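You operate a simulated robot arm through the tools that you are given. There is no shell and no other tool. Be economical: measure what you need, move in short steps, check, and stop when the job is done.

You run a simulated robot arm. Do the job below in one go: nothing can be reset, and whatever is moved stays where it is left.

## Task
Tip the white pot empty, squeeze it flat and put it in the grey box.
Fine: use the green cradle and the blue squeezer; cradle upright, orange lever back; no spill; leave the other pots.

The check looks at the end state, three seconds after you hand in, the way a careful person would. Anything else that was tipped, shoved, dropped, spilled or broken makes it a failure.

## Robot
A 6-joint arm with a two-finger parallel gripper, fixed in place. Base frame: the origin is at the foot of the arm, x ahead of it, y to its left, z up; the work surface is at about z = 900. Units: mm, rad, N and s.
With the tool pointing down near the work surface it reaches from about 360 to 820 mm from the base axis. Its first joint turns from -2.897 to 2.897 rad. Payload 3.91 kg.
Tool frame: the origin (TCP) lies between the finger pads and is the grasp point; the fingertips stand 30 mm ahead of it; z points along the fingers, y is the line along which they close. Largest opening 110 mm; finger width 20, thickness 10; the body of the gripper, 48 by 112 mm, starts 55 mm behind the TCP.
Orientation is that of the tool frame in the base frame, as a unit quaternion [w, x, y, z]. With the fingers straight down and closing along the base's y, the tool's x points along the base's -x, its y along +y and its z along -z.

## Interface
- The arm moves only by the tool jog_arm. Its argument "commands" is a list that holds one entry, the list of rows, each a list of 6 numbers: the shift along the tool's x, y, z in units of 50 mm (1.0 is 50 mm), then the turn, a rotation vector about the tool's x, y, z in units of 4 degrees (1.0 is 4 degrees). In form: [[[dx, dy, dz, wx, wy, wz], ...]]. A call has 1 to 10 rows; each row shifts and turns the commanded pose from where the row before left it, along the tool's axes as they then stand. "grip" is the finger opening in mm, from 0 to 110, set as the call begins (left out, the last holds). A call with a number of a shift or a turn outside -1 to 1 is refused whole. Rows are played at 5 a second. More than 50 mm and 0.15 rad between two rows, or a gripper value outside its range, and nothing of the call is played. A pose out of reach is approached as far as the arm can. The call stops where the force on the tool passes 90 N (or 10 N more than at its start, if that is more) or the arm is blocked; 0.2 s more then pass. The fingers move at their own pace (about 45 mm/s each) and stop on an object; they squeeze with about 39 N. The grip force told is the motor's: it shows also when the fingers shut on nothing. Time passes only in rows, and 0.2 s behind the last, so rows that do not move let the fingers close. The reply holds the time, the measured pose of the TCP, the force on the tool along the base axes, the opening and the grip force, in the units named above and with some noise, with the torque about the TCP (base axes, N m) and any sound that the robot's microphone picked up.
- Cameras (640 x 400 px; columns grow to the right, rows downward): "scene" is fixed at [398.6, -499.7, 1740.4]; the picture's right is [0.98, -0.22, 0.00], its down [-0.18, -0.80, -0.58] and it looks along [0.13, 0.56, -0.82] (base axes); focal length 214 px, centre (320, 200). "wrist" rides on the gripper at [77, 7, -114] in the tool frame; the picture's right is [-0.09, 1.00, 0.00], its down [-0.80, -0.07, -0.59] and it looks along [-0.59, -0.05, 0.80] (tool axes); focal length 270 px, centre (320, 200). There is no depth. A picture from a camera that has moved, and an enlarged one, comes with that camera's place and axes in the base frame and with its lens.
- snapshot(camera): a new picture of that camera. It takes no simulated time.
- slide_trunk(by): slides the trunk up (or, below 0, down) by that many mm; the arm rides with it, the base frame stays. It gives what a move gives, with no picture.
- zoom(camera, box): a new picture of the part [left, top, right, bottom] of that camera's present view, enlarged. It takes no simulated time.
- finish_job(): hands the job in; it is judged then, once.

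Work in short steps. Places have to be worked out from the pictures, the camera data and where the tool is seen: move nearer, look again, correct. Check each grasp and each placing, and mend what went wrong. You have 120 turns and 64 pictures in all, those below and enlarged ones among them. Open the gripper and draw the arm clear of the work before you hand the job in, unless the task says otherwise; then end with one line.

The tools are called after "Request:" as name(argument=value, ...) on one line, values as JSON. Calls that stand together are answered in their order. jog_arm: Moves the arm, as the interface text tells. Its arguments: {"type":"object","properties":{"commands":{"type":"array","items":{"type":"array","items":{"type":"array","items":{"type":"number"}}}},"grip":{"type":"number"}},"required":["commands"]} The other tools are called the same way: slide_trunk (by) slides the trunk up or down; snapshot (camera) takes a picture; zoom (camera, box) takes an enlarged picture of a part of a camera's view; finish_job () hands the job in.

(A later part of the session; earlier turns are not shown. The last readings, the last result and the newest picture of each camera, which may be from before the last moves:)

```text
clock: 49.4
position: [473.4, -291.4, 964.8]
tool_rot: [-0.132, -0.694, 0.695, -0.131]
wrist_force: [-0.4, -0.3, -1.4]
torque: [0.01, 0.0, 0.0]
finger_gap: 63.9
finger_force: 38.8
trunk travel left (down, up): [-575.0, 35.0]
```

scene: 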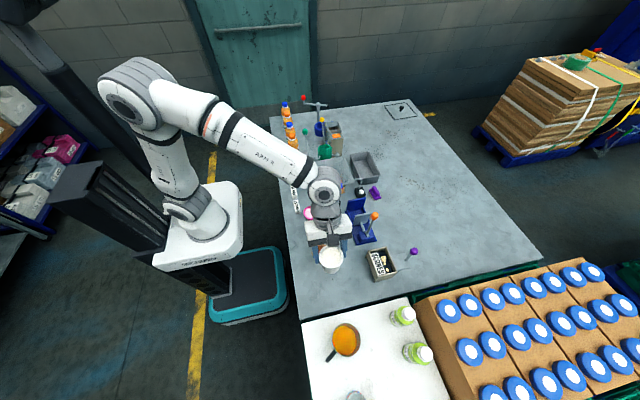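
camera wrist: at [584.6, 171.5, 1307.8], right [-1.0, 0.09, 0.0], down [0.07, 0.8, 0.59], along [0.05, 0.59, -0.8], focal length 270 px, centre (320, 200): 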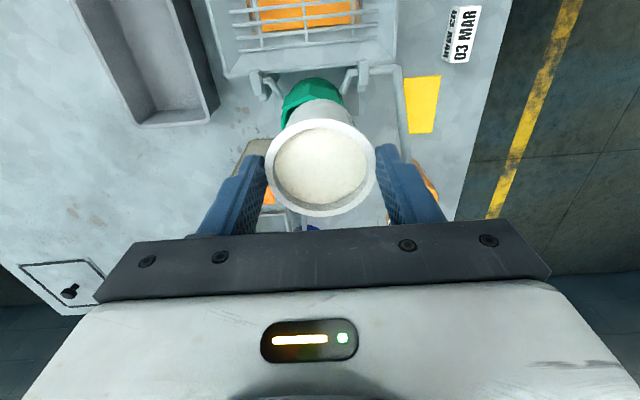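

Request:
jog_arm(commands=[[[-0.018, 0, 0.047, 0, 0, 0], [-0.018, 0, 0.047, 0, 0, 0]]])

Request:
zoom(camera="wrist", box=[200, 20, 440, 220])

```text
clock: 50.0
position: [473.7, -290.1, 961.9]
tool_rot: [0.131, 0.695, -0.695, 0.132]
wrist_force: [0.7, 1.2, 14.0]
torque: [0.26, 0.11, 0.01]
finger_gap: 63.8
finger_force: 39.3
trunk travel left (down, up): [-575.0, 35.0]
```

```text
2.00 times, centred on (320, 120) of wrist
camera zoom: at [466.7, -319.3, 1097.2], right [-1.0, 0.08, -0.03], down [0.07, 0.96, 0.26], along [0.05, 0.26, -0.97], focal length 541 px, centre (320, 360)
```

zoom: 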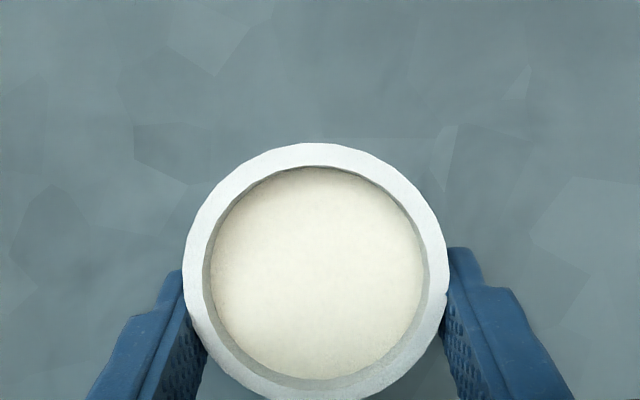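

The +y edge of the base touches first (torque +0.26), so the pot leans a touch the other way; I ease the tool back by ~3° to level it, then check.

Request:
jog_arm(commands=[[[0, 0, 0, 0, -0.25, 0], [0, 0, 0, 0, -0.25, 0], [0, 0, 0, 0, -0.25, 0]]])

```text
clock: 50.8
position: [473.8, -292.1, 961.7]
tool_rot: [0.112, 0.698, -0.698, 0.113]
wrist_force: [0.9, -6.5, 17.8]
torque: [-0.26, 0.19, 0.09]
finger_gap: 63.8
finger_force: 39.2
trunk travel left (down, up): [-575.0, 35.0]
```

The pot sits flat now; I release.

Request:
jog_arm(commands=[[[0, 0, 0, 0, 0, 0], [0, 0, 0, 0, 0, 0]]], grip=85)

Request:
jog_arm(commands=[[[0, 0, -0.5, 0, 0, 0], [0, 0, -1, 0, 0, 0], [0, 0, -1, 0, -0.6, 0], [0, 0, -1, 0, -1, 0], [0, 0, 0, 0, -1, 0], [0, 0, 0, 0, -1, 0], [0, 0, 0, 0, -1, 0]]])

Request:
snapshot(camera="wrist")

```text
clock: 51.4
position: [474.3, -293.2, 959.4]
tool_rot: [0.113, 0.698, -0.698, 0.112]
wrist_force: [-0.8, 0.0, -0.4]
torque: [0.0, -0.02, 0.01]
finger_gap: 84.8
finger_force: 0.1
trunk travel left (down, up): [-575.0, 35.0]
```

```text
clock: 53.0
position: [473.9, -238.4, 1126.4]
tool_rot: [0.0, 0.707, -0.707, -0.001]
wrist_force: [0.4, -0.2, 0.2]
torque: [-0.01, -0.02, 0.01]
finger_gap: 84.8
finger_force: 0.3
trunk travel left (down, up): [-575.0, 35.0]
```

```text
27 pictures are left
camera wrist: at [467.0, -313.5, 1241.9], right [-1.0, 0.09, 0.0], down [0.07, 0.8, 0.6], along [0.05, 0.59, -0.8], focal length 270 px, centre (320, 200)
```

wrist: 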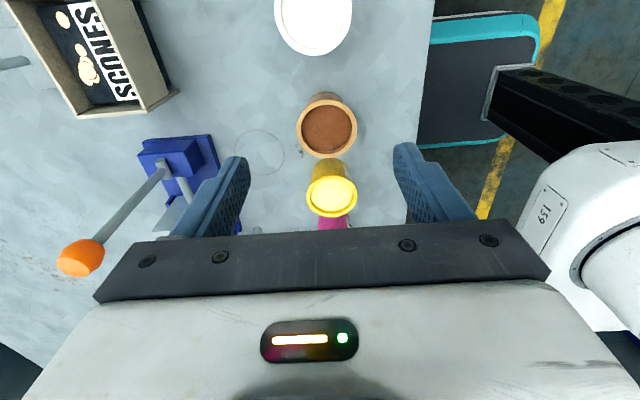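

White pot stands fine at about (473.5,−300). I now view the cup from nearly straight above (camera over it) to fix its y precisely.

Request:
jog_arm(commands=[[[0, 0, -0.75, 0, 0, 0], [-0.95, -0.2, -0.2, 0, 0, 0], [-0.95, -0.2, -0.2, 0, 0, 0], [-0.95, -0.2, -0.2, 0, 0, 0], [-0.95, -0.2, -0.15, 0, 0, 0], [-0.95, -0.2, 0, 0, 0, 0], [-0.95, -0.2, 0, 0, 0, 0], [-0.95, -0.22, 0, 0, 0, 0], [-0.95, -0.25, 0, 0, 0, 0], [-0.95, -0.25, 0, 0, 0, 0]]])

Request:
jog_arm(commands=[[[-0.93, -0.2, 0, 0, 0, 0], [-0.9, -0.2, 0, 0, 0, 0], [-0.9, -0.2, 0, 0, 0, 0]]])

Request:
zoom(camera="wrist", box=[240, 0, 400, 120])

```text
clock: 55.2
position: [571.0, 190.7, 1203.5]
tool_rot: [0.001, 0.707, -0.707, 0.0]
wrist_force: [1.5, 0.0, -1.2]
torque: [-0.04, 0.01, -0.01]
finger_gap: 85.1
finger_force: 0.0
trunk travel left (down, up): [-575.0, 35.0]
```

```text
clock: 56.0
position: [603.0, 327.0, 1200.8]
tool_rot: [0.001, 0.707, -0.707, 0.0]
wrist_force: [-0.7, 0.9, -0.3]
torque: [0.0, 0.04, 0.0]
finger_gap: 85.0
finger_force: 0.0
trunk travel left (down, up): [-575.0, 35.0]
```

```text
3.33 times, centred on (320, 60) of wrist
camera zoom: at [595.6, 251.3, 1316.2], right [-1.0, 0.09, 0.0], down [0.07, 0.8, 0.59], along [0.05, 0.59, -0.8], focal length 901 px, centre (320, 667)
```

zoom: 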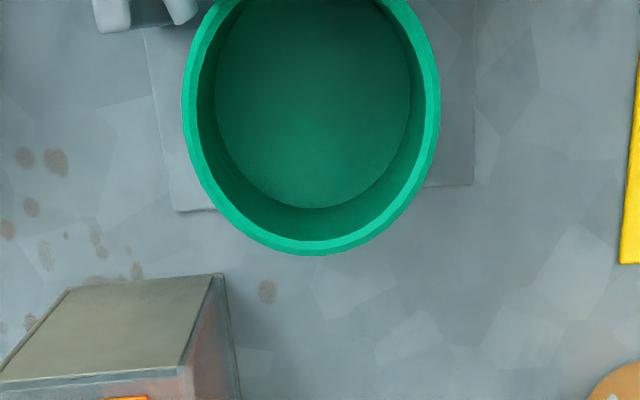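

Measured by edges, the cup centre is (599.3,276.4), floor z≈980, inner Ø61; and re-measuring the earlier view, the pot sat 5 mm to +y of the TCP in the grip, which made it catch. I go back to regrip it centred.

Request:
jog_arm(commands=[[[0.96, 0.2, 0, 0, 0, 0], [0.96, 0.2, 0, 0, 0, 0], [0.96, 0.2, 0, 0, 0, 0], [0.96, 0.2, 0, 0, 0, 0], [0.96, 0.2, 0, 0, 0, 0], [0.96, 0.2, 0, 0, 0, 0], [0.96, 0.2, 0, 0, 0, 0], [0.96, 0.2, 0, 0, 0, 0], [0.96, 0.2, 0, 0, 0, 0], [0.96, 0.2, 0, 0, 0, 0]]])

Request:
jog_arm(commands=[[[0.92, 0.2, 0, 0, 0, 0], [0.92, 0.2, 0, 0, 0, 0], [0.9, 0.19, 0, 0, 0, 0], [0, 0, 1, 0, 0, 0], [0, 0, 1, 0, 0, 0], [0, 0, 1, 0, 0, 0], [0, 0, 0.8, 0, 0, 0]]])

Request:
zoom(camera="wrist", box=[200, 60, 440, 220])

```text
clock: 58.2
position: [501.1, -154.4, 1202.8]
tool_rot: [0.0, 0.707, -0.707, 0.0]
wrist_force: [0.5, 0.0, -0.3]
torque: [0.01, -0.02, -0.03]
finger_gap: 85.0
finger_force: 0.2
trunk travel left (down, up): [-575.0, 35.0]
```

```text
clock: 59.8
position: [469.1, -292.1, 1011.2]
tool_rot: [0.0, 0.707, -0.707, 0.0]
wrist_force: [0.1, -0.5, 0.3]
torque: [0.01, 0.03, 0.0]
finger_gap: 85.0
finger_force: 0.0
trunk travel left (down, up): [-575.0, 35.0]
```

```text
2.50 times, centred on (320, 140) of wrist
camera zoom: at [462.7, -368.4, 1126.0], right [-1.0, 0.09, 0.0], down [0.07, 0.8, 0.59], along [0.05, 0.59, -0.8], focal length 676 px, centre (320, 350)
```

zoom: 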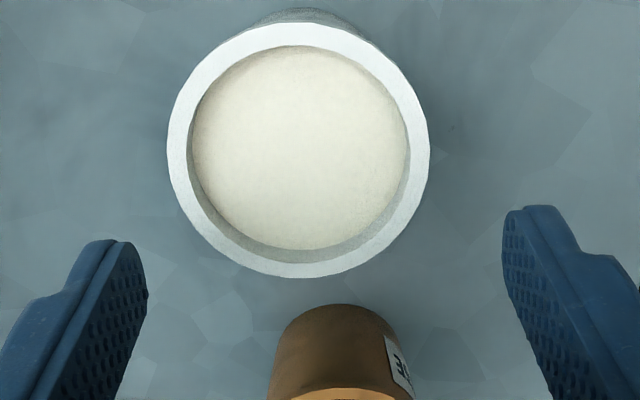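

The pot is at (473,−305.5). I align to it, lower to z=983, grip and lift.

Request:
jog_arm(commands=[[[0.14, -0.035, 0, 0, 0, 0], [0.14, -0.035, 0, 0, 0, 0], [0, 0, 0.2, 0, 0, 0], [0, 0, 0.2, 0, 0, 0], [0, 0, 0.17, 0, 0, 0]]])

Request:
jog_arm(commands=[[[0, 0, 0, 0, 0, 0], [0, 0, 0, 0, 0, 0], [0, 0, 0, 0, 0, 0]]], grip=60)

Request:
jog_arm(commands=[[[0, 0, -0.1, 0, 0, 0], [0, 0, -0.2, 0, 0, 0], [0, 0, -0.4, 0, 0, 0], [0, 0, -0.5, 0, 0, 0], [0, 0, -0.6, 0, 0, 0], [0, 0, -0.6, 0, 0, 0], [0, 0, -0.6, 0, 0, 0], [0, 0, -0.6, 0, 0, 0], [0, 0, -0.4, 0, 0, 0], [0, 0, -0.2, 0, 0, 0]]])

Request:
zoom(camera="wrist", box=[240, 60, 400, 220])

```text
clock: 61.0
position: [473.2, -304.1, 984.2]
tool_rot: [0.0, 0.707, -0.707, -0.001]
wrist_force: [0.3, -0.4, -0.5]
torque: [0.02, 0.01, -0.01]
finger_gap: 84.6
finger_force: 0.1
trunk travel left (down, up): [-575.0, 35.0]
```

```text
clock: 61.8
position: [473.9, -304.0, 983.5]
tool_rot: [0.0, 0.707, -0.707, 0.0]
wrist_force: [0.3, -0.1, -0.2]
torque: [0.0, -0.01, -0.01]
finger_gap: 63.7
finger_force: 39.3
trunk travel left (down, up): [-575.0, 35.0]
```

```text
clock: 64.0
position: [472.9, -306.1, 1194.8]
tool_rot: [0.0, 0.707, -0.707, 0.0]
wrist_force: [-0.4, -0.3, -0.8]
torque: [0.02, -0.02, 0.01]
finger_gap: 63.7
finger_force: 38.8
trunk travel left (down, up): [-575.0, 35.0]
```

```text
2.50 times, centred on (320, 140) of wrist
camera zoom: at [466.4, -381.9, 1310.2], right [-1.0, 0.09, 0.0], down [0.07, 0.8, 0.59], along [0.05, 0.59, -0.8], focal length 676 px, centre (320, 350)
```

zoom: 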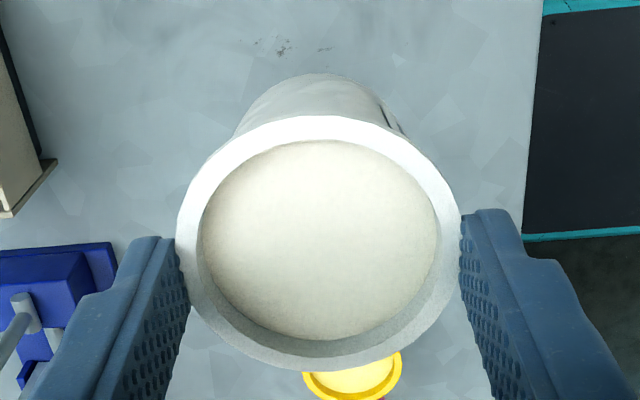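

The pot now sits 3 mm to −y of the TCP. I carry it to TCP (599.8,280) so the pot centre is at about y 277.

Request:
jog_arm(commands=[[[-0.15, -0.03, 0, 0, 0, 0], [-0.3, -0.065, 0, 0, 0, 0], [-0.5, -0.11, 0, 0, 0, 0], [-0.6, -0.13, 0, 0, 0, 0], [-0.6, -0.13, 0, 0, 0, 0], [-0.6, -0.13, 0, 0, 0, 0], [-0.6, -0.13, 0, 0, 0, 0], [-0.6, -0.13, 0, 0, 0, 0], [-0.6, -0.13, 0, 0, 0, 0], [-0.6, -0.13, 0, 0, 0, 0]]])

Request:
jog_arm(commands=[[[-0.6, -0.13, 0, 0, 0, 0], [-0.6, -0.13, 0, 0, 0, 0], [-0.6, -0.13, 0, 0, 0, 0], [-0.6, -0.13, 0, 0, 0, 0], [-0.6, -0.13, 0, 0, 0, 0], [-0.6, -0.13, 0, 0, 0, 0], [-0.6, -0.13, 0, 0, 0, 0], [-0.6, -0.13, 0, 0, 0, 0], [-0.6, -0.13, 0, 0, 0, 0], [-0.5, -0.1, 0, 0, 0, 0]]])

Request:
jog_arm(commands=[[[-0.3, -0.06, 0, 0, 0, 0], [-0.21, -0.03, 0, 0, 0, 0], [-0.1, 0, 0.1, 0, 0, 0], [0, 0, 0.2, 0, 0, 0], [0, 0, 0.3, 0, 0, 0], [0, 0, 0.3, 0, 0, 0], [0, 0, 0.2, 0, 0, 0], [0, 0, 0.1, 0, 0, 0]]])

Request:
zoom(camera="wrist", box=[240, 60, 400, 220])

```text
clock: 66.2
position: [529.8, -44.9, 1192.3]
tool_rot: [0.0, -0.706, 0.708, 0.0]
wrist_force: [0.4, -0.3, -2.6]
torque: [-0.02, 0.02, 0.01]
finger_gap: 63.7
finger_force: 38.6
trunk travel left (down, up): [-575.0, 35.0]
```

```text
clock: 68.4
position: [593.8, 249.8, 1193.1]
tool_rot: [0.001, -0.706, 0.708, 0.0]
wrist_force: [0.4, 0.1, -1.2]
torque: [-0.01, -0.02, 0.01]
finger_gap: 63.6
finger_force: 39.0
trunk travel left (down, up): [-575.0, 35.0]
```

```text
clock: 70.2
position: [598.8, 278.1, 1133.0]
tool_rot: [0.0, 0.708, -0.707, 0.0]
wrist_force: [-0.1, 0.0, -1.6]
torque: [-0.03, -0.01, 0.04]
finger_gap: 63.8
finger_force: 38.9
trunk travel left (down, up): [-575.0, 35.0]
```

```text
2.50 times, centred on (320, 140) of wrist
camera zoom: at [591.3, 202.4, 1247.9], right [-1.0, 0.09, 0.0], down [0.07, 0.8, 0.59], along [0.05, 0.59, -0.8], focal length 676 px, centre (320, 350)
```

zoom: 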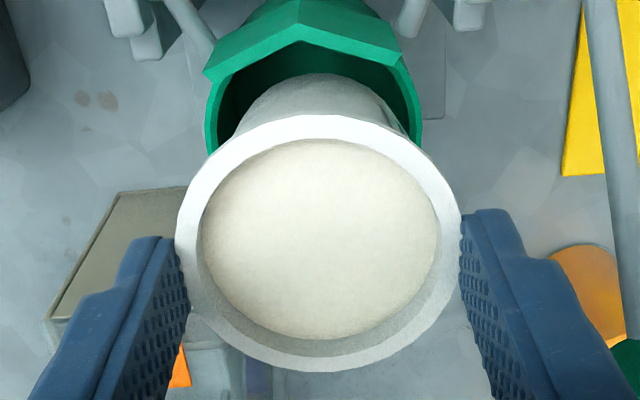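

Pot is at ≈(597.6,276), so I nudge +1.5 in x and +1 in y and lower until the base is inside the cup's mouth, checking force.

Request:
jog_arm(commands=[[[-0.02, -0.03, 0.15, 0, 0, 0], [0, 0, 0.15, 0, 0, 0], [0, 0, 0.15, 0, 0, 0], [0, 0, 0.1, 0, 0, 0]]])

Request:
jog_arm(commands=[[[0, 0, 0.1, 0, 0, 0], [0, 0, 0.1, 0, 0, 0]]])

```text
clock: 71.2
position: [599.8, 278.3, 1105.5]
tool_rot: [0.001, -0.707, 0.707, -0.001]
wrist_force: [0.5, 0.7, -2.5]
torque: [-0.01, -0.03, 0.02]
finger_gap: 63.8
finger_force: 38.8
trunk travel left (down, up): [-575.0, 35.0]
```

```text
clock: 71.8
position: [599.9, 278.9, 1095.6]
tool_rot: [0.0, 0.707, -0.707, 0.0]
wrist_force: [-0.3, -0.8, -1.8]
torque: [0.03, 0.01, 0.0]
finger_gap: 63.7
finger_force: 38.9
trunk travel left (down, up): [-575.0, 35.0]
```

No contact with the base already below the cup rim, so it's inside. Continue down.

Request:
jog_arm(commands=[[[0, 0, 0.1, 0, 0, 0], [0, 0, 0.1, 0, 0, 0], [0, 0, 0.1, 0, 0, 0]]])

Request:
jog_arm(commands=[[[0, 0, 0.06, 0, 0, 0], [0, 0, 0.06, 0, 0, 0], [0, 0, 0.06, 0, 0, 0]]])

```text
clock: 72.6
position: [599.5, 279.2, 1078.9]
tool_rot: [-0.001, 0.707, -0.707, -0.001]
wrist_force: [-0.4, 0.0, -1.7]
torque: [0.01, -0.02, -0.06]
finger_gap: 63.6
finger_force: 39.2
trunk travel left (down, up): [-575.0, 35.0]
```

```text
clock: 73.4
position: [600.3, 279.7, 1072.4]
tool_rot: [0.0, -0.707, 0.708, 0.0]
wrist_force: [-0.5, -1.0, 0.6]
torque: [-0.05, 0.03, 0.02]
finger_gap: 63.5
finger_force: 38.9
trunk travel left (down, up): [-575.0, 35.0]
```

Weight is being taken up at z≈1072. I press 2 mm more and look.

Request:
jog_arm(commands=[[[0, 0, 0.04, 0, 0, 0]]])

Request:
zoom(camera="scene", box=[315, 120, 355, 170])

```text
clock: 73.8
position: [598.4, 278.6, 1071.2]
tool_rot: [0.0, -0.707, 0.707, 0.0]
wrist_force: [-0.2, -2.3, -1.0]
torque: [-0.06, -0.06, 0.0]
finger_gap: 63.4
finger_force: 39.2
trunk travel left (down, up): [-575.0, 35.0]
```

```text
8.00 times, centred on (335, 145) of scene
camera zoom: at [398.6, -499.7, 1740.4], right [0.98, -0.22, 0.0], down [-0.18, -0.8, -0.58], along [0.13, 0.56, -0.82], focal length 1716 px, centre (200, 640)
```

zoom: 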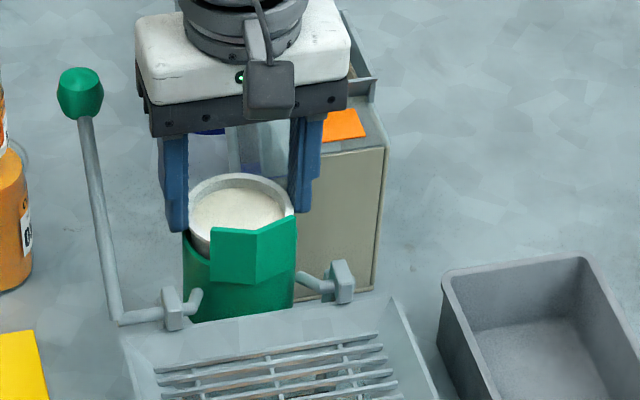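

The pot is level inside the cup. I go down a few more mm to the floor.

Request:
jog_arm(commands=[[[0, 0, 0.04, 0, 0, 0], [0, 0, 0.04, 0, 0, 0]]])

```text
clock: 74.4
position: [600.1, 279.5, 1066.5]
tool_rot: [-0.001, 0.707, -0.707, 0.0]
wrist_force: [-0.3, -4.7, 0.8]
torque: [-0.08, 0.01, -0.01]
finger_gap: 63.8
finger_force: 38.9
trunk travel left (down, up): [-575.0, 35.0]
```

There's a −4.7 N side push, so I shift 1.5 mm to −y and go 2 mm lower.

Request:
jog_arm(commands=[[[0.03, 0, 0, 0, 0, 0], [0, 0, 0.04, 0, 0, 0]]])

```text
clock: 75.0
position: [600.0, 277.5, 1064.6]
tool_rot: [0.0, -0.707, 0.707, 0.0]
wrist_force: [0.1, 0.5, -1.7]
torque: [0.0, -0.03, 0.01]
finger_gap: 63.7
finger_force: 39.3
trunk travel left (down, up): [-575.0, 35.0]
```

Request:
jog_arm(commands=[[[0, 0, 0.03, 0, 0, 0], [0, 0, 0.03, 0, 0, 0]]])

```text
clock: 75.6
position: [599.2, 276.6, 1064.0]
tool_rot: [0.002, -0.707, 0.707, 0.0]
wrist_force: [1.3, -0.4, 10.9]
torque: [-0.14, 0.14, 0.05]
finger_gap: 63.5
finger_force: 38.8
trunk travel left (down, up): [-575.0, 35.0]
```

Firm contact on the floor at z≈1063 as predicted. I release, raise and check.

Request:
jog_arm(commands=[[[0, 0, 0, 0, 0, 0], [0, 0, 0, 0, 0, 0], [0, 0, -0.2, 0, 0, 0], [0, 0, -0.4, 0, 0, 0], [0, 0, -0.8, 0, 0, 0], [0, 0, -0.8, 0, 0, 0]]], grip=84)

Request:
zoom(camera="scene", box=[300, 115, 360, 180])

```text
clock: 77.0
position: [598.4, 276.9, 1171.6]
tool_rot: [0.0, 0.707, -0.707, 0.0]
wrist_force: [0.0, 0.1, 0.0]
torque: [0.01, -0.01, 0.01]
finger_gap: 84.0
finger_force: 0.1
trunk travel left (down, up): [-575.0, 35.0]
```

```text
6.15 times, centred on (330, 148) of scene
camera zoom: at [398.6, -499.7, 1740.4], right [0.98, -0.22, 0.0], down [-0.18, -0.8, -0.58], along [0.13, 0.56, -0.82], focal length 1320 px, centre (258, 523)
```

zoom: 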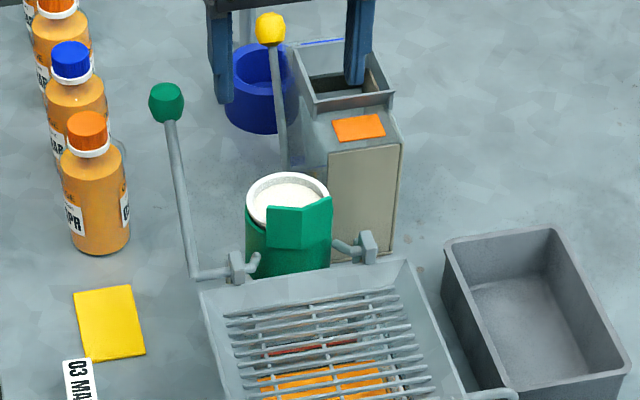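

The pot is seated. Now I go above the green knob, still at z≈1170, with opening 60, and look.

Request:
jog_arm(commands=[[[-0.46, 0.82, 0, 0, 0, 0], [-0.46, 0.82, 0, 0, 0, 0]]], grip=60)

Request:
snapshot(camera="wrist")

```text
clock: 77.6
position: [516.7, 325.8, 1170.4]
tool_rot: [-0.001, -0.707, 0.707, 0.0]
wrist_force: [0.3, 1.9, 0.9]
torque: [-0.01, 0.01, -0.01]
finger_gap: 60.0
finger_force: 0.1
trunk travel left (down, up): [-575.0, 35.0]
```

```text
20 pictures are left
camera wrist: at [510.0, 249.5, 1286.3], right [-1.0, 0.09, 0.0], down [0.07, 0.8, 0.59], along [0.05, 0.59, -0.8], focal length 270 px, centre (320, 200)
```

wrist: 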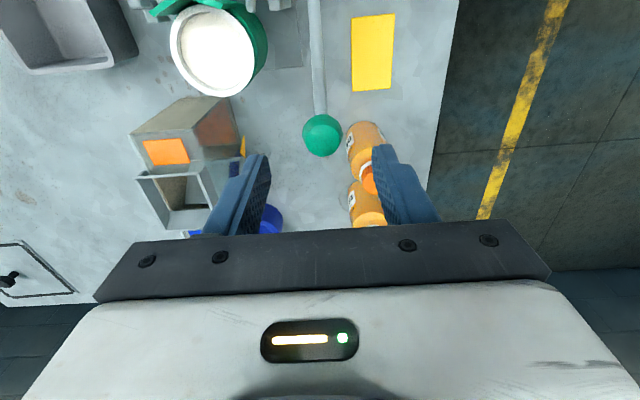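

The knob is confirmed at (515,323.5,1112). I lower to z=1130 and close on it.

Request:
jog_arm(commands=[[[0.04, 0.03, 0.3, 0, 0, 0], [0, 0, 0.3, 0, 0, 0], [0, 0, 0.2, 0, 0, 0]]])

Request:
jog_arm(commands=[[[0, 0, 0, 0, 0, 0], [0, 0, 0, 0, 0, 0], [0, 0, 0, 0, 0, 0], [0, 0, 0, 0, 0, 0]]], grip=15)

```text
clock: 78.4
position: [516.7, 321.6, 1130.6]
tool_rot: [-0.001, 0.707, -0.707, 0.0]
wrist_force: [0.7, -0.6, -0.3]
torque: [0.02, 0.01, -0.01]
finger_gap: 60.0
finger_force: 0.1
trunk travel left (down, up): [-575.0, 35.0]
```

```text
clock: 79.4
position: [514.8, 321.8, 1129.8]
tool_rot: [0.001, -0.707, 0.707, 0.0]
wrist_force: [-5.6, -0.5, -2.7]
torque: [0.15, 0.14, 0.05]
finger_gap: 27.3
finger_force: 45.4
trunk travel left (down, up): [-575.0, 35.0]
```

Knob gripped (27 mm). I test the first few degrees of the arc toward −y and read the force.

Request:
jog_arm(commands=[[[0.14, 0, -0.12, 0, 0, 0]]])

```text
clock: 79.8
position: [514.6, 315.0, 1135.8]
tool_rot: [0.0, -0.707, 0.708, 0.001]
wrist_force: [-9.4, 4.6, -10.7]
torque: [1.31, 0.11, -0.04]
finger_gap: 27.7
finger_force: 45.1
trunk travel left (down, up): [-575.0, 35.0]
```

The lever moves with modest force. I continue the arc in one smooth sweep.

Request:
jog_arm(commands=[[[0.15, 0, -0.11, 0, 0, 0], [0.316, 0, -0.192, 0, 0, 0], [0.342, 0, -0.144, 0, 0, 0], [0.356, 0, -0.096, 0, 0, 0], [0.368, 0, -0.044, 0, 0, 0], [0.368, 0, 0.006, 0, 0, 0], [0.366, 0, 0.058, 0, 0, 0], [0.354, 0, 0.108, 0, 0, 0], [0.334, 0, 0.156, 0, 0, 0], [0.31, 0, 0.202, 0, 0, 0]]])

```text
clock: 82.0
position: [517.4, 150.4, 1140.6]
tool_rot: [0.0, 0.707, -0.707, -0.001]
wrist_force: [0.9, -0.5, -0.2]
torque: [0.01, 0.0, -0.02]
finger_gap: 15.1
finger_force: 0.1
trunk travel left (down, up): [-575.0, 35.0]
```

The opening fell to 15: the knob slipped out. I look at the state.

Request:
zoom(camera="scene", box=[290, 110, 370, 190])

```text
5.00 times, centred on (330, 150) of scene
camera zoom: at [398.6, -499.7, 1740.4], right [0.98, -0.22, 0.0], down [-0.18, -0.8, -0.58], along [0.13, 0.56, -0.82], focal length 1072 px, centre (270, 450)
```

zoom: 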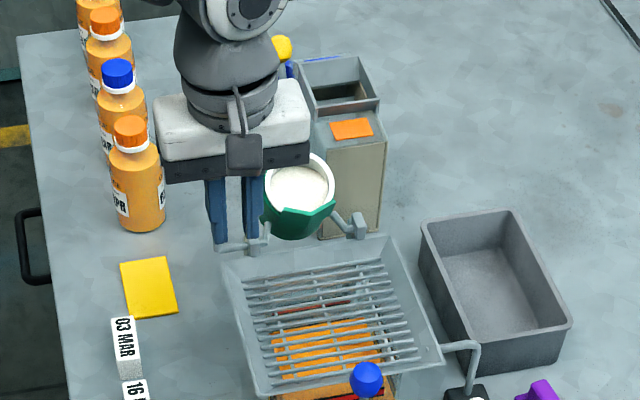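

The cradle is now partly tilted (held by friction), nothing spilt visibly. I use the wrist view to find the knob.

Request:
jog_arm(commands=[[[0, 0, -0.6, 0, 0, 0], [0, 0, -0.6, 0, 0, 0]]], grip=60)

Request:
snapshot(camera="wrist")

Request:
zoom(camera="scene", box=[290, 110, 370, 190])

```text
clock: 82.6
position: [516.1, 150.9, 1200.1]
tool_rot: [-0.001, -0.707, 0.707, 0.0]
wrist_force: [0.3, 0.3, 0.5]
torque: [-0.01, 0.02, -0.03]
finger_gap: 59.7
finger_force: 0.1
trunk travel left (down, up): [-575.0, 35.0]
```

```text
18 pictures are left
camera wrist: at [508.7, 75.0, 1315.3], right [-1.0, 0.09, 0.0], down [0.07, 0.8, 0.59], along [0.05, 0.59, -0.8], focal length 270 px, centre (320, 200)
```

wrist: 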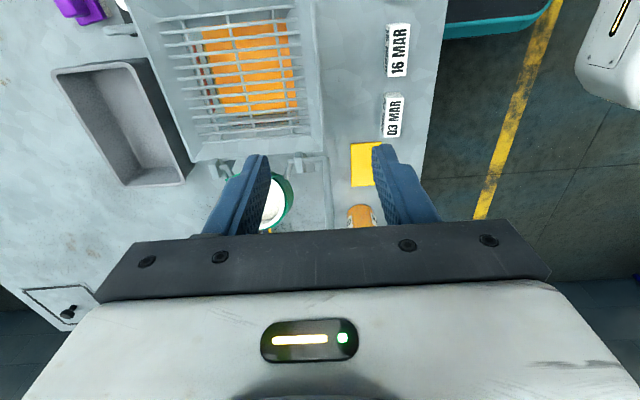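

```text
5.00 times, centred on (330, 150) of scene
camera zoom: at [398.6, -499.7, 1740.4], right [0.98, -0.22, 0.0], down [-0.18, -0.8, -0.58], along [0.13, 0.56, -0.82], focal length 1072 px, centre (270, 450)
```

zoom: 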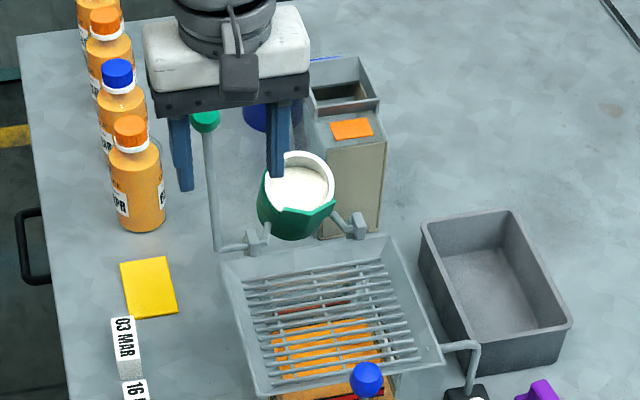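

Knob is now at about (516,264,1142), lever at 76°, holding still. I regrip with the pad centres level with the knob for a firmer hold.

Request:
jog_arm(commands=[[[-0.9, 0, 0, 0, 0, 0], [-0.9, 0, 0, 0, 0, 0], [-0.46, 0, 0, 0, 0, 0], [0, 0, 0.4, 0, 0, 0], [0, 0, 0.4, 0, 0, 0], [0, 0, 0.3, 0, 0, 0]]], grip=60)

Request:
jog_arm(commands=[[[0, 0, 0, 0, 0, 0], [0, 0, 0, 0, 0, 0], [0, 0, 0, 0, 0, 0], [0, 0, 0, 0, 0, 0]]], grip=10)

```text
clock: 84.0
position: [515.5, 263.2, 1144.9]
tool_rot: [0.0, -0.707, 0.707, 0.0]
wrist_force: [-0.7, -0.2, -0.3]
torque: [-0.02, -0.01, 0.02]
finger_gap: 59.9
finger_force: 0.0
trunk travel left (down, up): [-575.0, 35.0]
```

```text
clock: 85.0
position: [514.4, 262.0, 1144.3]
tool_rot: [0.0, -0.707, 0.707, 0.0]
wrist_force: [-3.2, 0.6, -2.4]
torque: [-0.02, 0.03, 0.03]
finger_gap: 27.5
finger_force: 44.5
trunk travel left (down, up): [-575.0, 35.0]
```

Firm grip. Next 32° of arc, then check.

Request:
jog_arm(commands=[[[0.364, 0, -0.064, 0, 0, 0], [0.37, 0, -0.012, 0, 0, 0], [0.368, 0, 0.038, 0, 0, 0], [0.358, 0, 0.09, 0, 0, 0]]])

```text
clock: 86.0
position: [515.4, 191.0, 1141.5]
tool_rot: [-0.001, -0.707, 0.707, -0.001]
wrist_force: [-0.2, 0.2, 0.1]
torque: [-0.02, -0.02, 0.02]
finger_gap: 10.0
finger_force: 0.2
trunk travel left (down, up): [-575.0, 35.0]
```

It slipped again, so gripping the ball is not enough; I'll push it instead. I close the fingers, go around over the top to the +y side, and come down behind the lever.

Request:
jog_arm(commands=[[[0, 0, -0.7, 0, 0, 0], [0, 0, -0.6, 0, 0, 0], [-0.95, 0, 0, 0, 0, 0], [-0.95, 0, 0, 0, 0, 0], [-0.4, 0, 0, 0, 0, 0], [0, 0, 0.5, 0, 0, 0], [0, 0, 0.5, 0, 0, 0], [0, 0, 0.5, 0, 0, 0]]], grip=0)

Request:
zoom(camera="scene", box=[290, 110, 370, 190])

```text
clock: 87.8
position: [515.6, 307.1, 1132.7]
tool_rot: [0.0, 0.707, -0.707, 0.0]
wrist_force: [0.0, 0.6, -0.5]
torque: [0.01, -0.02, -0.01]
finger_gap: 0.0
finger_force: 37.5
trunk travel left (down, up): [-575.0, 35.0]
```

```text
5.00 times, centred on (330, 150) of scene
camera zoom: at [398.6, -499.7, 1740.4], right [0.98, -0.22, 0.0], down [-0.18, -0.8, -0.58], along [0.13, 0.56, -0.82], focal length 1072 px, centre (270, 450)
```

zoom: 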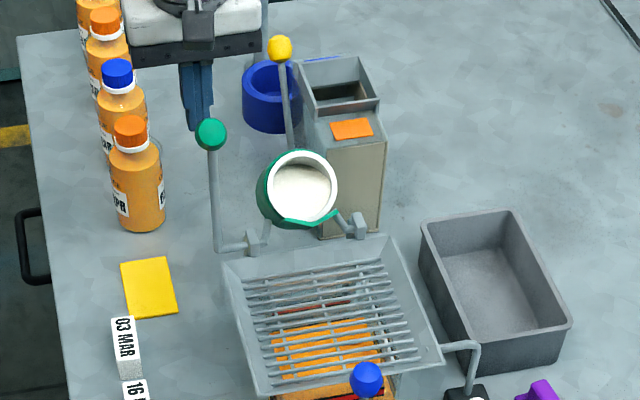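

The lever stands at ~89° (cup tilted ~43°) and stays put. I push it from behind along the arc.

Request:
jog_arm(commands=[[[0, 0, -0.56, 0, 0, 0], [0.45, 0, 0, 0, 0, 0], [0.45, 0, 0, 0, 0, 0], [0.368, 0, 0.02, 0, 0, 0], [0.364, 0, 0.07, 0, 0, 0], [0.35, 0, 0.12, 0, 0, 0], [0.328, 0, 0.168, 0, 0, 0], [0.304, 0, 0.212, 0, 0, 0]]])

Request:
zoom(camera="scene", box=[290, 110, 370, 190])

```text
clock: 89.6
position: [517.1, 174.0, 1131.0]
tool_rot: [0.0, 0.707, -0.707, 0.0]
wrist_force: [-0.3, 0.2, 0.5]
torque: [0.01, 0.0, 0.01]
finger_gap: 0.2
finger_force: 37.5
trunk travel left (down, up): [-575.0, 35.0]
```

```text
5.00 times, centred on (330, 150) of scene
camera zoom: at [398.6, -499.7, 1740.4], right [0.98, -0.22, 0.0], down [-0.18, -0.8, -0.58], along [0.13, 0.56, -0.82], focal length 1072 px, centre (270, 450)
```

zoom: 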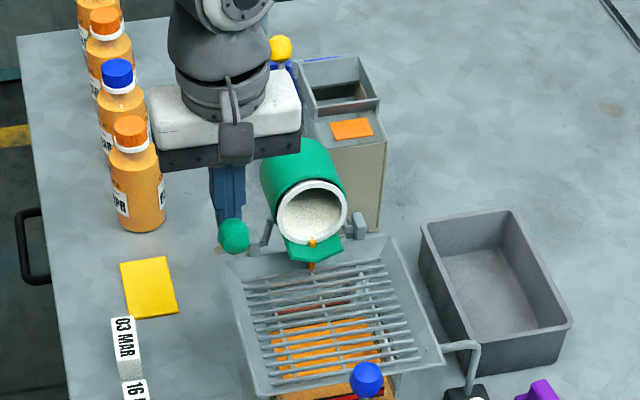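

It works: the cup lies at ~84° and is pouring into the grate. I push on to tip it further.

Request:
jog_arm(commands=[[[0.27, 0, 0.252, 0, 0, 0], [0.232, 0, 0.288, 0, 0, 0], [0.192, 0, 0.316, 0, 0, 0], [0.15, 0, 0.33, 0, 0, 0]]])

```text
clock: 90.4
position: [518.8, 148.9, 1104.7]
tool_rot: [-0.018, 0.709, -0.705, 0.007]
wrist_force: [-12.5, 18.4, 39.6]
torque: [0.27, 0.55, -0.01]
finger_gap: 0.0
finger_force: 37.7
trunk travel left (down, up): [-575.0, 35.0]
stopped in row 4: the force on the tool passed its limit at 110 N (the readings are from after the stop); the commanded pose is now the measured one
```

The push hit a stop (110 N). I look at what the cradle and pot are doing.

Request:
zoom(camera="scene", box=[290, 110, 370, 190])

```text
5.00 times, centred on (330, 150) of scene
camera zoom: at [398.6, -499.7, 1740.4], right [0.98, -0.22, 0.0], down [-0.18, -0.8, -0.58], along [0.13, 0.56, -0.82], focal length 1072 px, centre (270, 450)
```

zoom: 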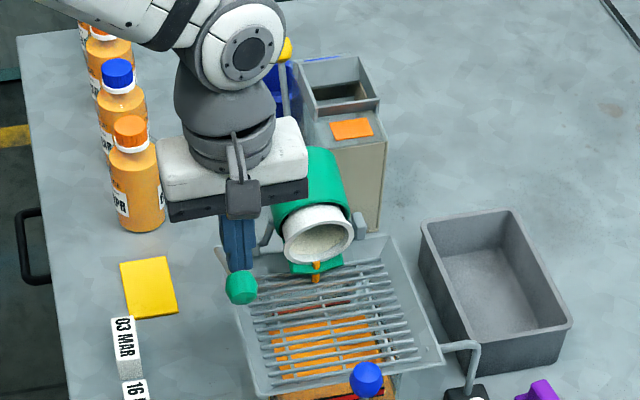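

The lever seems at its end stop (~148°, cup tipped ~101°). I zoom closely on the pot's mouth.

Request:
zoom(camera="scene", box=[318, 135, 348, 165])

```text
13.33 times, centred on (333, 150) of scene
camera zoom: at [398.6, -499.7, 1740.4], right [0.98, -0.22, 0.0], down [-0.18, -0.8, -0.58], along [0.13, 0.56, -0.82], focal length 2860 px, centre (147, 867)
```

zoom: 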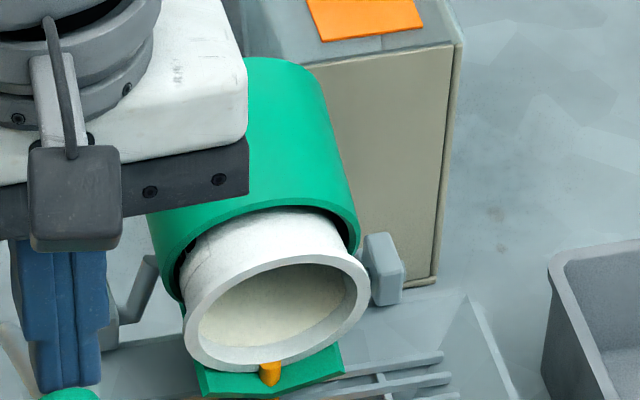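

An orange-ish trickle is leaving the rim into the grate: still draining. I try a little more tilt and wait.

Request:
jog_arm(commands=[[[0.05, 0, 0.1, 0, 0, 0], [0, 0, 0, 0, 0, 0], [0, 0, 0, 0, 0, 0], [0, 0, 0, 0, 0, 0], [0, 0, 0, 0, 0, 0], [0, 0, 0, 0, 0, 0], [0, 0, 0, 0, 0, 0], [0, 0, 0, 0, 0, 0], [0, 0, 0, 0, 0, 0], [0, 0, 0, 0, 0, 0]]])

Request:
zoom(camera="scene", box=[308, 135, 358, 185])

```text
clock: 92.6
position: [518.9, 150.5, 1105.3]
tool_rot: [-0.021, 0.708, -0.706, 0.01]
wrist_force: [-8.0, 38.2, 80.2]
torque: [0.46, 0.59, -0.24]
finger_gap: 0.2
finger_force: 38.0
trunk travel left (down, up): [-575.0, 35.0]
```

```text
8.00 times, centred on (333, 160) of scene
camera zoom: at [398.6, -499.7, 1740.4], right [0.98, -0.22, 0.0], down [-0.18, -0.8, -0.58], along [0.13, 0.56, -0.82], focal length 1716 px, centre (216, 520)
```

zoom: 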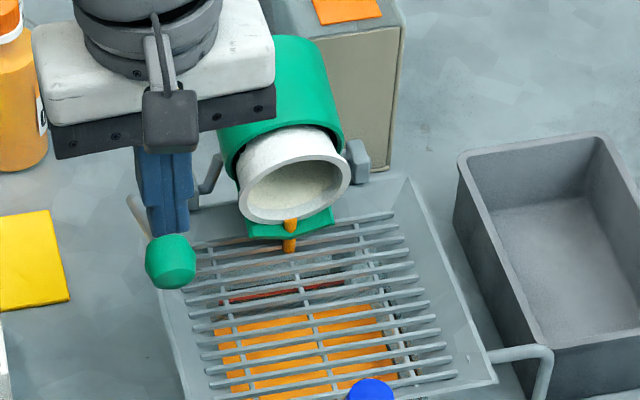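

It's at a hard stop at about 100°. I ease the force and let it drain a few more seconds.

Request:
jog_arm(commands=[[[-0.03, 0, -0.08, 0, 0, 0], [0, 0, 0, 0, 0, 0], [0, 0, 0, 0, 0, 0], [0, 0, 0, 0, 0, 0], [0, 0, 0, 0, 0, 0], [0, 0, 0, 0, 0, 0], [0, 0, 0, 0, 0, 0], [0, 0, 0, 0, 0, 0], [0, 0, 0, 0, 0, 0], [0, 0, 0, 0, 0, 0]]])

Request:
jog_arm(commands=[[[0, 0, 0, 0, 0, 0], [0, 0, 0, 0, 0, 0], [0, 0, 0, 0, 0, 0], [0, 0, 0, 0, 0, 0], [0, 0, 0, 0, 0, 0], [0, 0, 0, 0, 0, 0], [0, 0, 0, 0, 0, 0], [0, 0, 0, 0, 0, 0], [0, 0, 0, 0, 0, 0], [0, 0, 0, 0, 0, 0]]])

Request:
zoom(camera="scene", box=[313, 140, 353, 170])

```text
clock: 94.8
position: [520.9, 148.5, 1103.9]
tool_rot: [-0.018, 0.708, -0.706, 0.008]
wrist_force: [-3.6, 33.4, 59.5]
torque: [0.51, 0.44, -0.22]
finger_gap: 0.0
finger_force: 38.3
trunk travel left (down, up): [-575.0, 35.0]
```

```text
clock: 97.0
position: [520.4, 151.2, 1104.3]
tool_rot: [-0.019, 0.709, -0.705, 0.008]
wrist_force: [-4.2, 34.1, 59.4]
torque: [0.49, 0.43, -0.18]
finger_gap: 0.0
finger_force: 37.9
trunk travel left (down, up): [-575.0, 35.0]
```

```text
13.33 times, centred on (333, 155) of scene
camera zoom: at [398.6, -499.7, 1740.4], right [0.98, -0.22, 0.0], down [-0.18, -0.8, -0.58], along [0.13, 0.56, -0.82], focal length 2860 px, centre (147, 800)
```

zoom: 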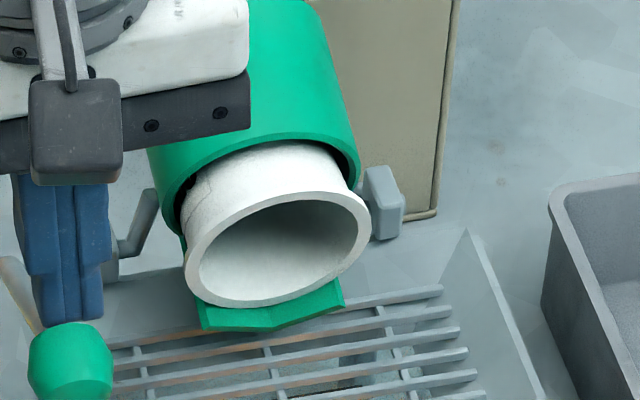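

The pot has drained empty. Now I lift over the knob to its −y side to push the lever back.

Request:
jog_arm(commands=[[[0, 0, -0.6, -0.55, 0.22, 0], [0, 0, -0.7, 0, 0, 0], [0.7, 0.06, 0, 0, 0, 0], [0.72, 0.05, 0, 0, 0, 0], [0, 0, 0.45, 0, 0, 0], [0, 0, 0.45, 0, 0, 0], [0, 0, 0.4, 0, 0, 0]]])

```text
clock: 98.6
position: [514.8, 74.8, 1100.2]
tool_rot: [0.006, 0.708, -0.706, -0.004]
wrist_force: [-0.5, -0.5, 0.3]
torque: [0.02, -0.02, 0.03]
finger_gap: 0.0
finger_force: 37.8
trunk travel left (down, up): [-575.0, 35.0]
```

In place on the −y side. I push +y and follow the arc back.

Request:
jog_arm(commands=[[[-0.3, 0, 0, 0, 0, 0], [-0.218, 0, -0.3, 0, 0, 0], [-0.256, 0, -0.266, 0, 0, 0], [-0.292, 0, -0.226, 0, 0, 0], [-0.32, 0, -0.186, 0, 0, 0], [-0.344, 0, -0.138, 0, 0, 0], [-0.358, 0, -0.09, 0, 0, 0], [-0.368, 0, -0.038, 0, 0, 0], [-0.37, 0, 0.012, 0, 0, 0]]])

```text
clock: 100.6
position: [514.2, 215.5, 1162.0]
tool_rot: [0.005, 0.709, -0.706, -0.003]
wrist_force: [-0.2, -0.1, 0.6]
torque: [-0.01, 0.02, -0.02]
finger_gap: 0.0
finger_force: 38.0
trunk travel left (down, up): [-575.0, 35.0]
```

Request:
jog_arm(commands=[[[-0.364, 0, 0.064, 0, 0, 0], [-0.35, 0, 0.114, 0, 0, 0], [-0.334, 0, 0.164, 0, 0, 0], [-0.306, 0, 0.206, 0, 0, 0], [-0.176, 0, 0.15, 0, 0, 0], [-0.1, 0, 0.06, 0, 0, 0]]])

Request:
zoom(camera="scene", box=[295, 110, 365, 180])

```text
clock: 102.0
position: [515.4, 290.5, 1126.8]
tool_rot: [0.003, 0.708, -0.707, -0.003]
wrist_force: [3.8, -29.0, 24.5]
torque: [-0.62, 0.29, -0.39]
finger_gap: 0.2
finger_force: 37.6
trunk travel left (down, up): [-575.0, 35.0]
```

```text
5.71 times, centred on (330, 145) of scene
camera zoom: at [398.6, -499.7, 1740.4], right [0.98, -0.22, 0.0], down [-0.18, -0.8, -0.58], along [0.13, 0.56, -0.82], focal length 1226 px, centre (263, 514)
```

zoom: 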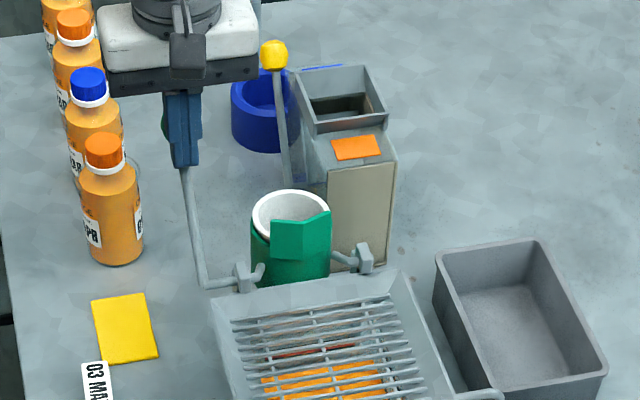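

Cradle is upright with the empty pot in it, lever against its stop. I back off, rise, and go over the pot with opening 84.

Request:
jog_arm(commands=[[[0.3, 0, 0, 0, 0, 0], [0, 0, -0.7, 0, 0, 0], [0, 0, -0.7, 0, 0, 0], [0, -0.84, 0, 0, 0, 0], [0, -0.84, 0, 0, 0, 0]]], grip=84)

Request:
zoom(camera="wrist", box=[240, 40, 400, 200])

```text
clock: 103.2
position: [605.0, 284.9, 1188.9]
tool_rot: [0.006, 0.708, -0.706, -0.003]
wrist_force: [1.2, -1.0, -0.4]
torque: [0.0, 0.01, 0.01]
finger_gap: 84.1
finger_force: 0.0
trunk travel left (down, up): [-575.0, 35.0]
```

```text
2.50 times, centred on (320, 120) of wrist
camera zoom: at [598.5, 208.5, 1304.7], right [-1.0, 0.08, 0.01], down [0.08, 0.8, 0.59], along [0.04, 0.59, -0.81], focal length 676 px, centre (320, 400)
```

zoom: 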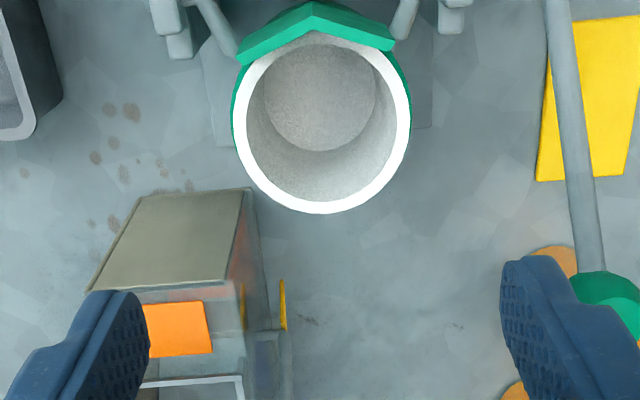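

The pot is clean and empty, rim centred at (599.2,276.4). I align, lower to z≈1063.5 and grip the rim.

Request:
jog_arm(commands=[[[0.17, 0.12, 0, 0, 0, 0], [0, 0, 0.7, 0, 0, 0], [0, 0, 0.7, 0, 0, 0], [0, 0, 0.6, 0, 0, 0], [0, 0, 0.4, 0, 0, 0], [0, 0, 0.1, 0, 0, 0]]])

Request:
jog_arm(commands=[[[0, 0, 0, 0, 0, 0], [0, 0, 0, 0, 0, 0], [0, 0, 0, 0, 0, 0]]], grip=58)

```text
clock: 104.6
position: [591.6, 272.4, 1067.4]
tool_rot: [0.005, 0.708, -0.706, -0.004]
wrist_force: [0.0, 0.4, 0.6]
torque: [0.01, 0.0, 0.0]
finger_gap: 83.9
finger_force: 0.1
trunk travel left (down, up): [-575.0, 35.0]
```

```text
clock: 105.4
position: [595.7, 273.9, 1067.4]
tool_rot: [0.004, 0.708, -0.706, -0.004]
wrist_force: [25.5, 0.8, 5.4]
torque: [-0.06, -0.92, -0.01]
finger_gap: 70.4
finger_force: 13.2
trunk travel left (down, up): [-575.0, 35.0]
```

The TCP drifted to x≈592 during descent and the fingers seem to bear unevenly. I open, raise a little, fix the tool tilt and re-centre.

Request:
jog_arm(commands=[[[0, 0, 0, 0, 0, 0], [0, 0, -0.3, 0, 0, 0], [0, 0, 0, -0.15, 0, 0]]], grip=84)

```text
clock: 106.2
position: [593.5, 272.8, 1081.4]
tool_rot: [0.009, 0.708, -0.706, -0.008]
wrist_force: [-0.5, 0.0, -1.0]
torque: [-0.03, 0.03, 0.0]
finger_gap: 83.8
finger_force: 0.0
trunk travel left (down, up): [-575.0, 35.0]
```

Request:
jog_arm(commands=[[[0, 0, 0, 0.34, 0, 0], [-0.074, -0.12, 0, 0, 0, 0], [0, 0, 0, 0, 0, 0]]])

```text
clock: 107.0
position: [599.2, 278.1, 1082.0]
tool_rot: [0.001, 0.708, -0.706, 0.001]
wrist_force: [0.7, -0.1, 0.0]
torque: [-0.02, 0.03, 0.01]
finger_gap: 84.0
finger_force: 0.0
trunk travel left (down, up): [-575.0, 35.0]
```

Request:
jog_arm(commands=[[[0.02, 0, 0.17, 0, 0, 0], [0, 0, 0.17, 0, 0, 0], [0, 0, 0, 0, 0, 0]]])

Request:
jog_arm(commands=[[[0, 0, 0, 0, 0, 0], [0, 0, 0, 0, 0, 0], [0, 0, 0, 0, 0, 0]]], grip=58)

```text
clock: 107.8
position: [598.8, 276.7, 1062.1]
tool_rot: [0.002, 0.708, -0.706, 0.001]
wrist_force: [-0.1, 0.2, -0.6]
torque: [0.01, 0.01, 0.02]
finger_gap: 83.9
finger_force: 0.0
trunk travel left (down, up): [-575.0, 35.0]
```

```text
clock: 108.6
position: [598.0, 276.4, 1064.6]
tool_rot: [0.001, 0.709, -0.706, 0.001]
wrist_force: [0.4, 0.0, 0.3]
torque: [-0.02, -0.01, -0.03]
finger_gap: 64.9
finger_force: 38.8
trunk travel left (down, up): [-575.0, 35.0]
```

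Gap 64.9 at 39 N: the rim is gripped. I lift.

Request:
jog_arm(commands=[[[0, 0, -0.15, 0, 0, 0], [0, 0, -0.3, 0, 0, 0], [0, 0, -0.5, 0, 0, 0], [0, 0, -0.7, 0, 0, 0], [0, 0, -0.8, 0, 0, 0]]])

Request:
snapshot(camera="wrist")

```text
clock: 109.8
position: [597.2, 277.0, 1188.9]
tool_rot: [0.002, 0.709, -0.706, 0.001]
wrist_force: [-0.1, 0.1, -0.6]
torque: [0.03, -0.03, 0.03]
finger_gap: 64.9
finger_force: 38.7
trunk travel left (down, up): [-575.0, 35.0]
```

```text
8 pictures are left
camera wrist: at [591.3, 201.2, 1303.5], right [-1.0, 0.08, 0.0], down [0.07, 0.8, 0.59], along [0.05, 0.59, -0.81], focal length 270 px, centre (320, 200)
```

wrist: 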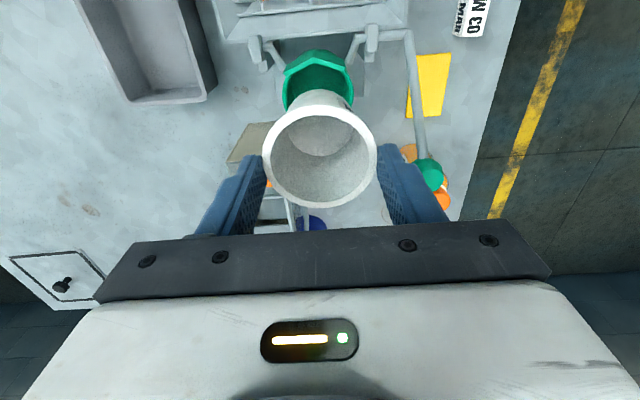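

I hold the empty pot but shallowly and tilted ~15° toward −y. I'll set it down on its old free spot (tool tilted to level it) and regrip it deeper and upright.

Request:
jog_arm(commands=[[[0, 0, 0, 0, 0.94, 0], [0, 0, 0, 0, 0.94, 0], [0, 0, 0, 0, 0.94, 0], [0, 0, 0, 0, 0.93, 0], [0.87, 0.193, 0.233, 0, 0, 0], [0.87, 0.193, 0.233, 0, 0, 0], [0.87, 0.193, 0.233, 0, 0, 0], [0.87, 0.193, 0.233, 0, 0, 0], [0.87, 0.193, 0.233, 0, 0, 0], [0.87, 0.193, 0.233, 0, 0, 0]]])

Request:
jog_arm(commands=[[[0.87, 0.193, 0.233, 0, 0, 0], [0.87, 0.193, 0.233, 0, 0, 0], [0.87, 0.193, 0.233, 0, 0, 0], [0.87, 0.193, 0.233, 0, 0, 0], [0.87, 0.193, 0.233, 0, 0, 0], [0.87, 0.193, 0.233, 0, 0, 0], [0.87, 0.193, 0.233, 0, 0, 0]]])

Request:
jog_arm(commands=[[[-0.207, 0, 0.773, 0, 0, 0], [-0.207, 0, 0.773, 0, 0, 0], [-0.207, 0, 0.773, 0, 0, 0], [-0.207, 0, 0.773, 0, 0, 0], [-0.13, 0, 0.483, 0, 0, 0]]])

```text
clock: 112.0
position: [539.2, 4.5, 1187.0]
tool_rot: [0.091, 0.702, -0.7, 0.094]
wrist_force: [0.1, -0.6, -1.9]
torque: [0.03, 0.01, 0.0]
finger_gap: 65.1
finger_force: 39.6
trunk travel left (down, up): [-575.0, 35.0]
```

```text
clock: 113.6
position: [472.6, -310.6, 1190.2]
tool_rot: [0.093, 0.703, -0.699, 0.093]
wrist_force: [0.3, 0.0, -1.6]
torque: [0.02, -0.01, -0.01]
finger_gap: 65.1
finger_force: 39.5
trunk travel left (down, up): [-575.0, 35.0]
```

```text
clock: 114.8
position: [474.3, -308.0, 1002.8]
tool_rot: [0.095, 0.702, -0.7, 0.094]
wrist_force: [-1.0, 0.6, -2.2]
torque: [0.03, 0.0, -0.03]
finger_gap: 64.9
finger_force: 39.4
trunk travel left (down, up): [-575.0, 35.0]
```

I step down to contact.

Request:
jog_arm(commands=[[[-0.026, 0, 0.097, 0, 0, 0], [-0.026, 0, 0.097, 0, 0, 0], [-0.016, 0, 0.058, 0, 0, 0]]])

Request:
jog_arm(commands=[[[-0.016, 0, 0.058, 0, 0, 0], [-0.016, 0, 0.058, 0, 0, 0]]])

Request:
jog_arm(commands=[[[-0.013, 0, 0.048, 0, 0, 0]]])

```text
clock: 115.6
position: [475.2, -308.8, 990.2]
tool_rot: [0.093, 0.702, -0.7, 0.094]
wrist_force: [0.7, 0.6, -1.4]
torque: [0.01, -0.03, 0.02]
finger_gap: 64.9
finger_force: 39.2
trunk travel left (down, up): [-575.0, 35.0]
```

```text
clock: 116.2
position: [475.2, -309.7, 986.4]
tool_rot: [0.092, 0.702, -0.699, 0.096]
wrist_force: [-1.0, 2.8, 21.4]
torque: [0.3, 0.15, -0.04]
finger_gap: 65.2
finger_force: 39.2
trunk travel left (down, up): [-575.0, 35.0]
```

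```text
clock: 116.6
position: [474.8, -308.1, 986.0]
tool_rot: [0.092, 0.703, -0.699, 0.097]
wrist_force: [-0.3, -4.0, 28.9]
torque: [-0.24, -0.03, -0.01]
finger_gap: 65.2
finger_force: 39.1
trunk travel left (down, up): [-575.0, 35.0]
```

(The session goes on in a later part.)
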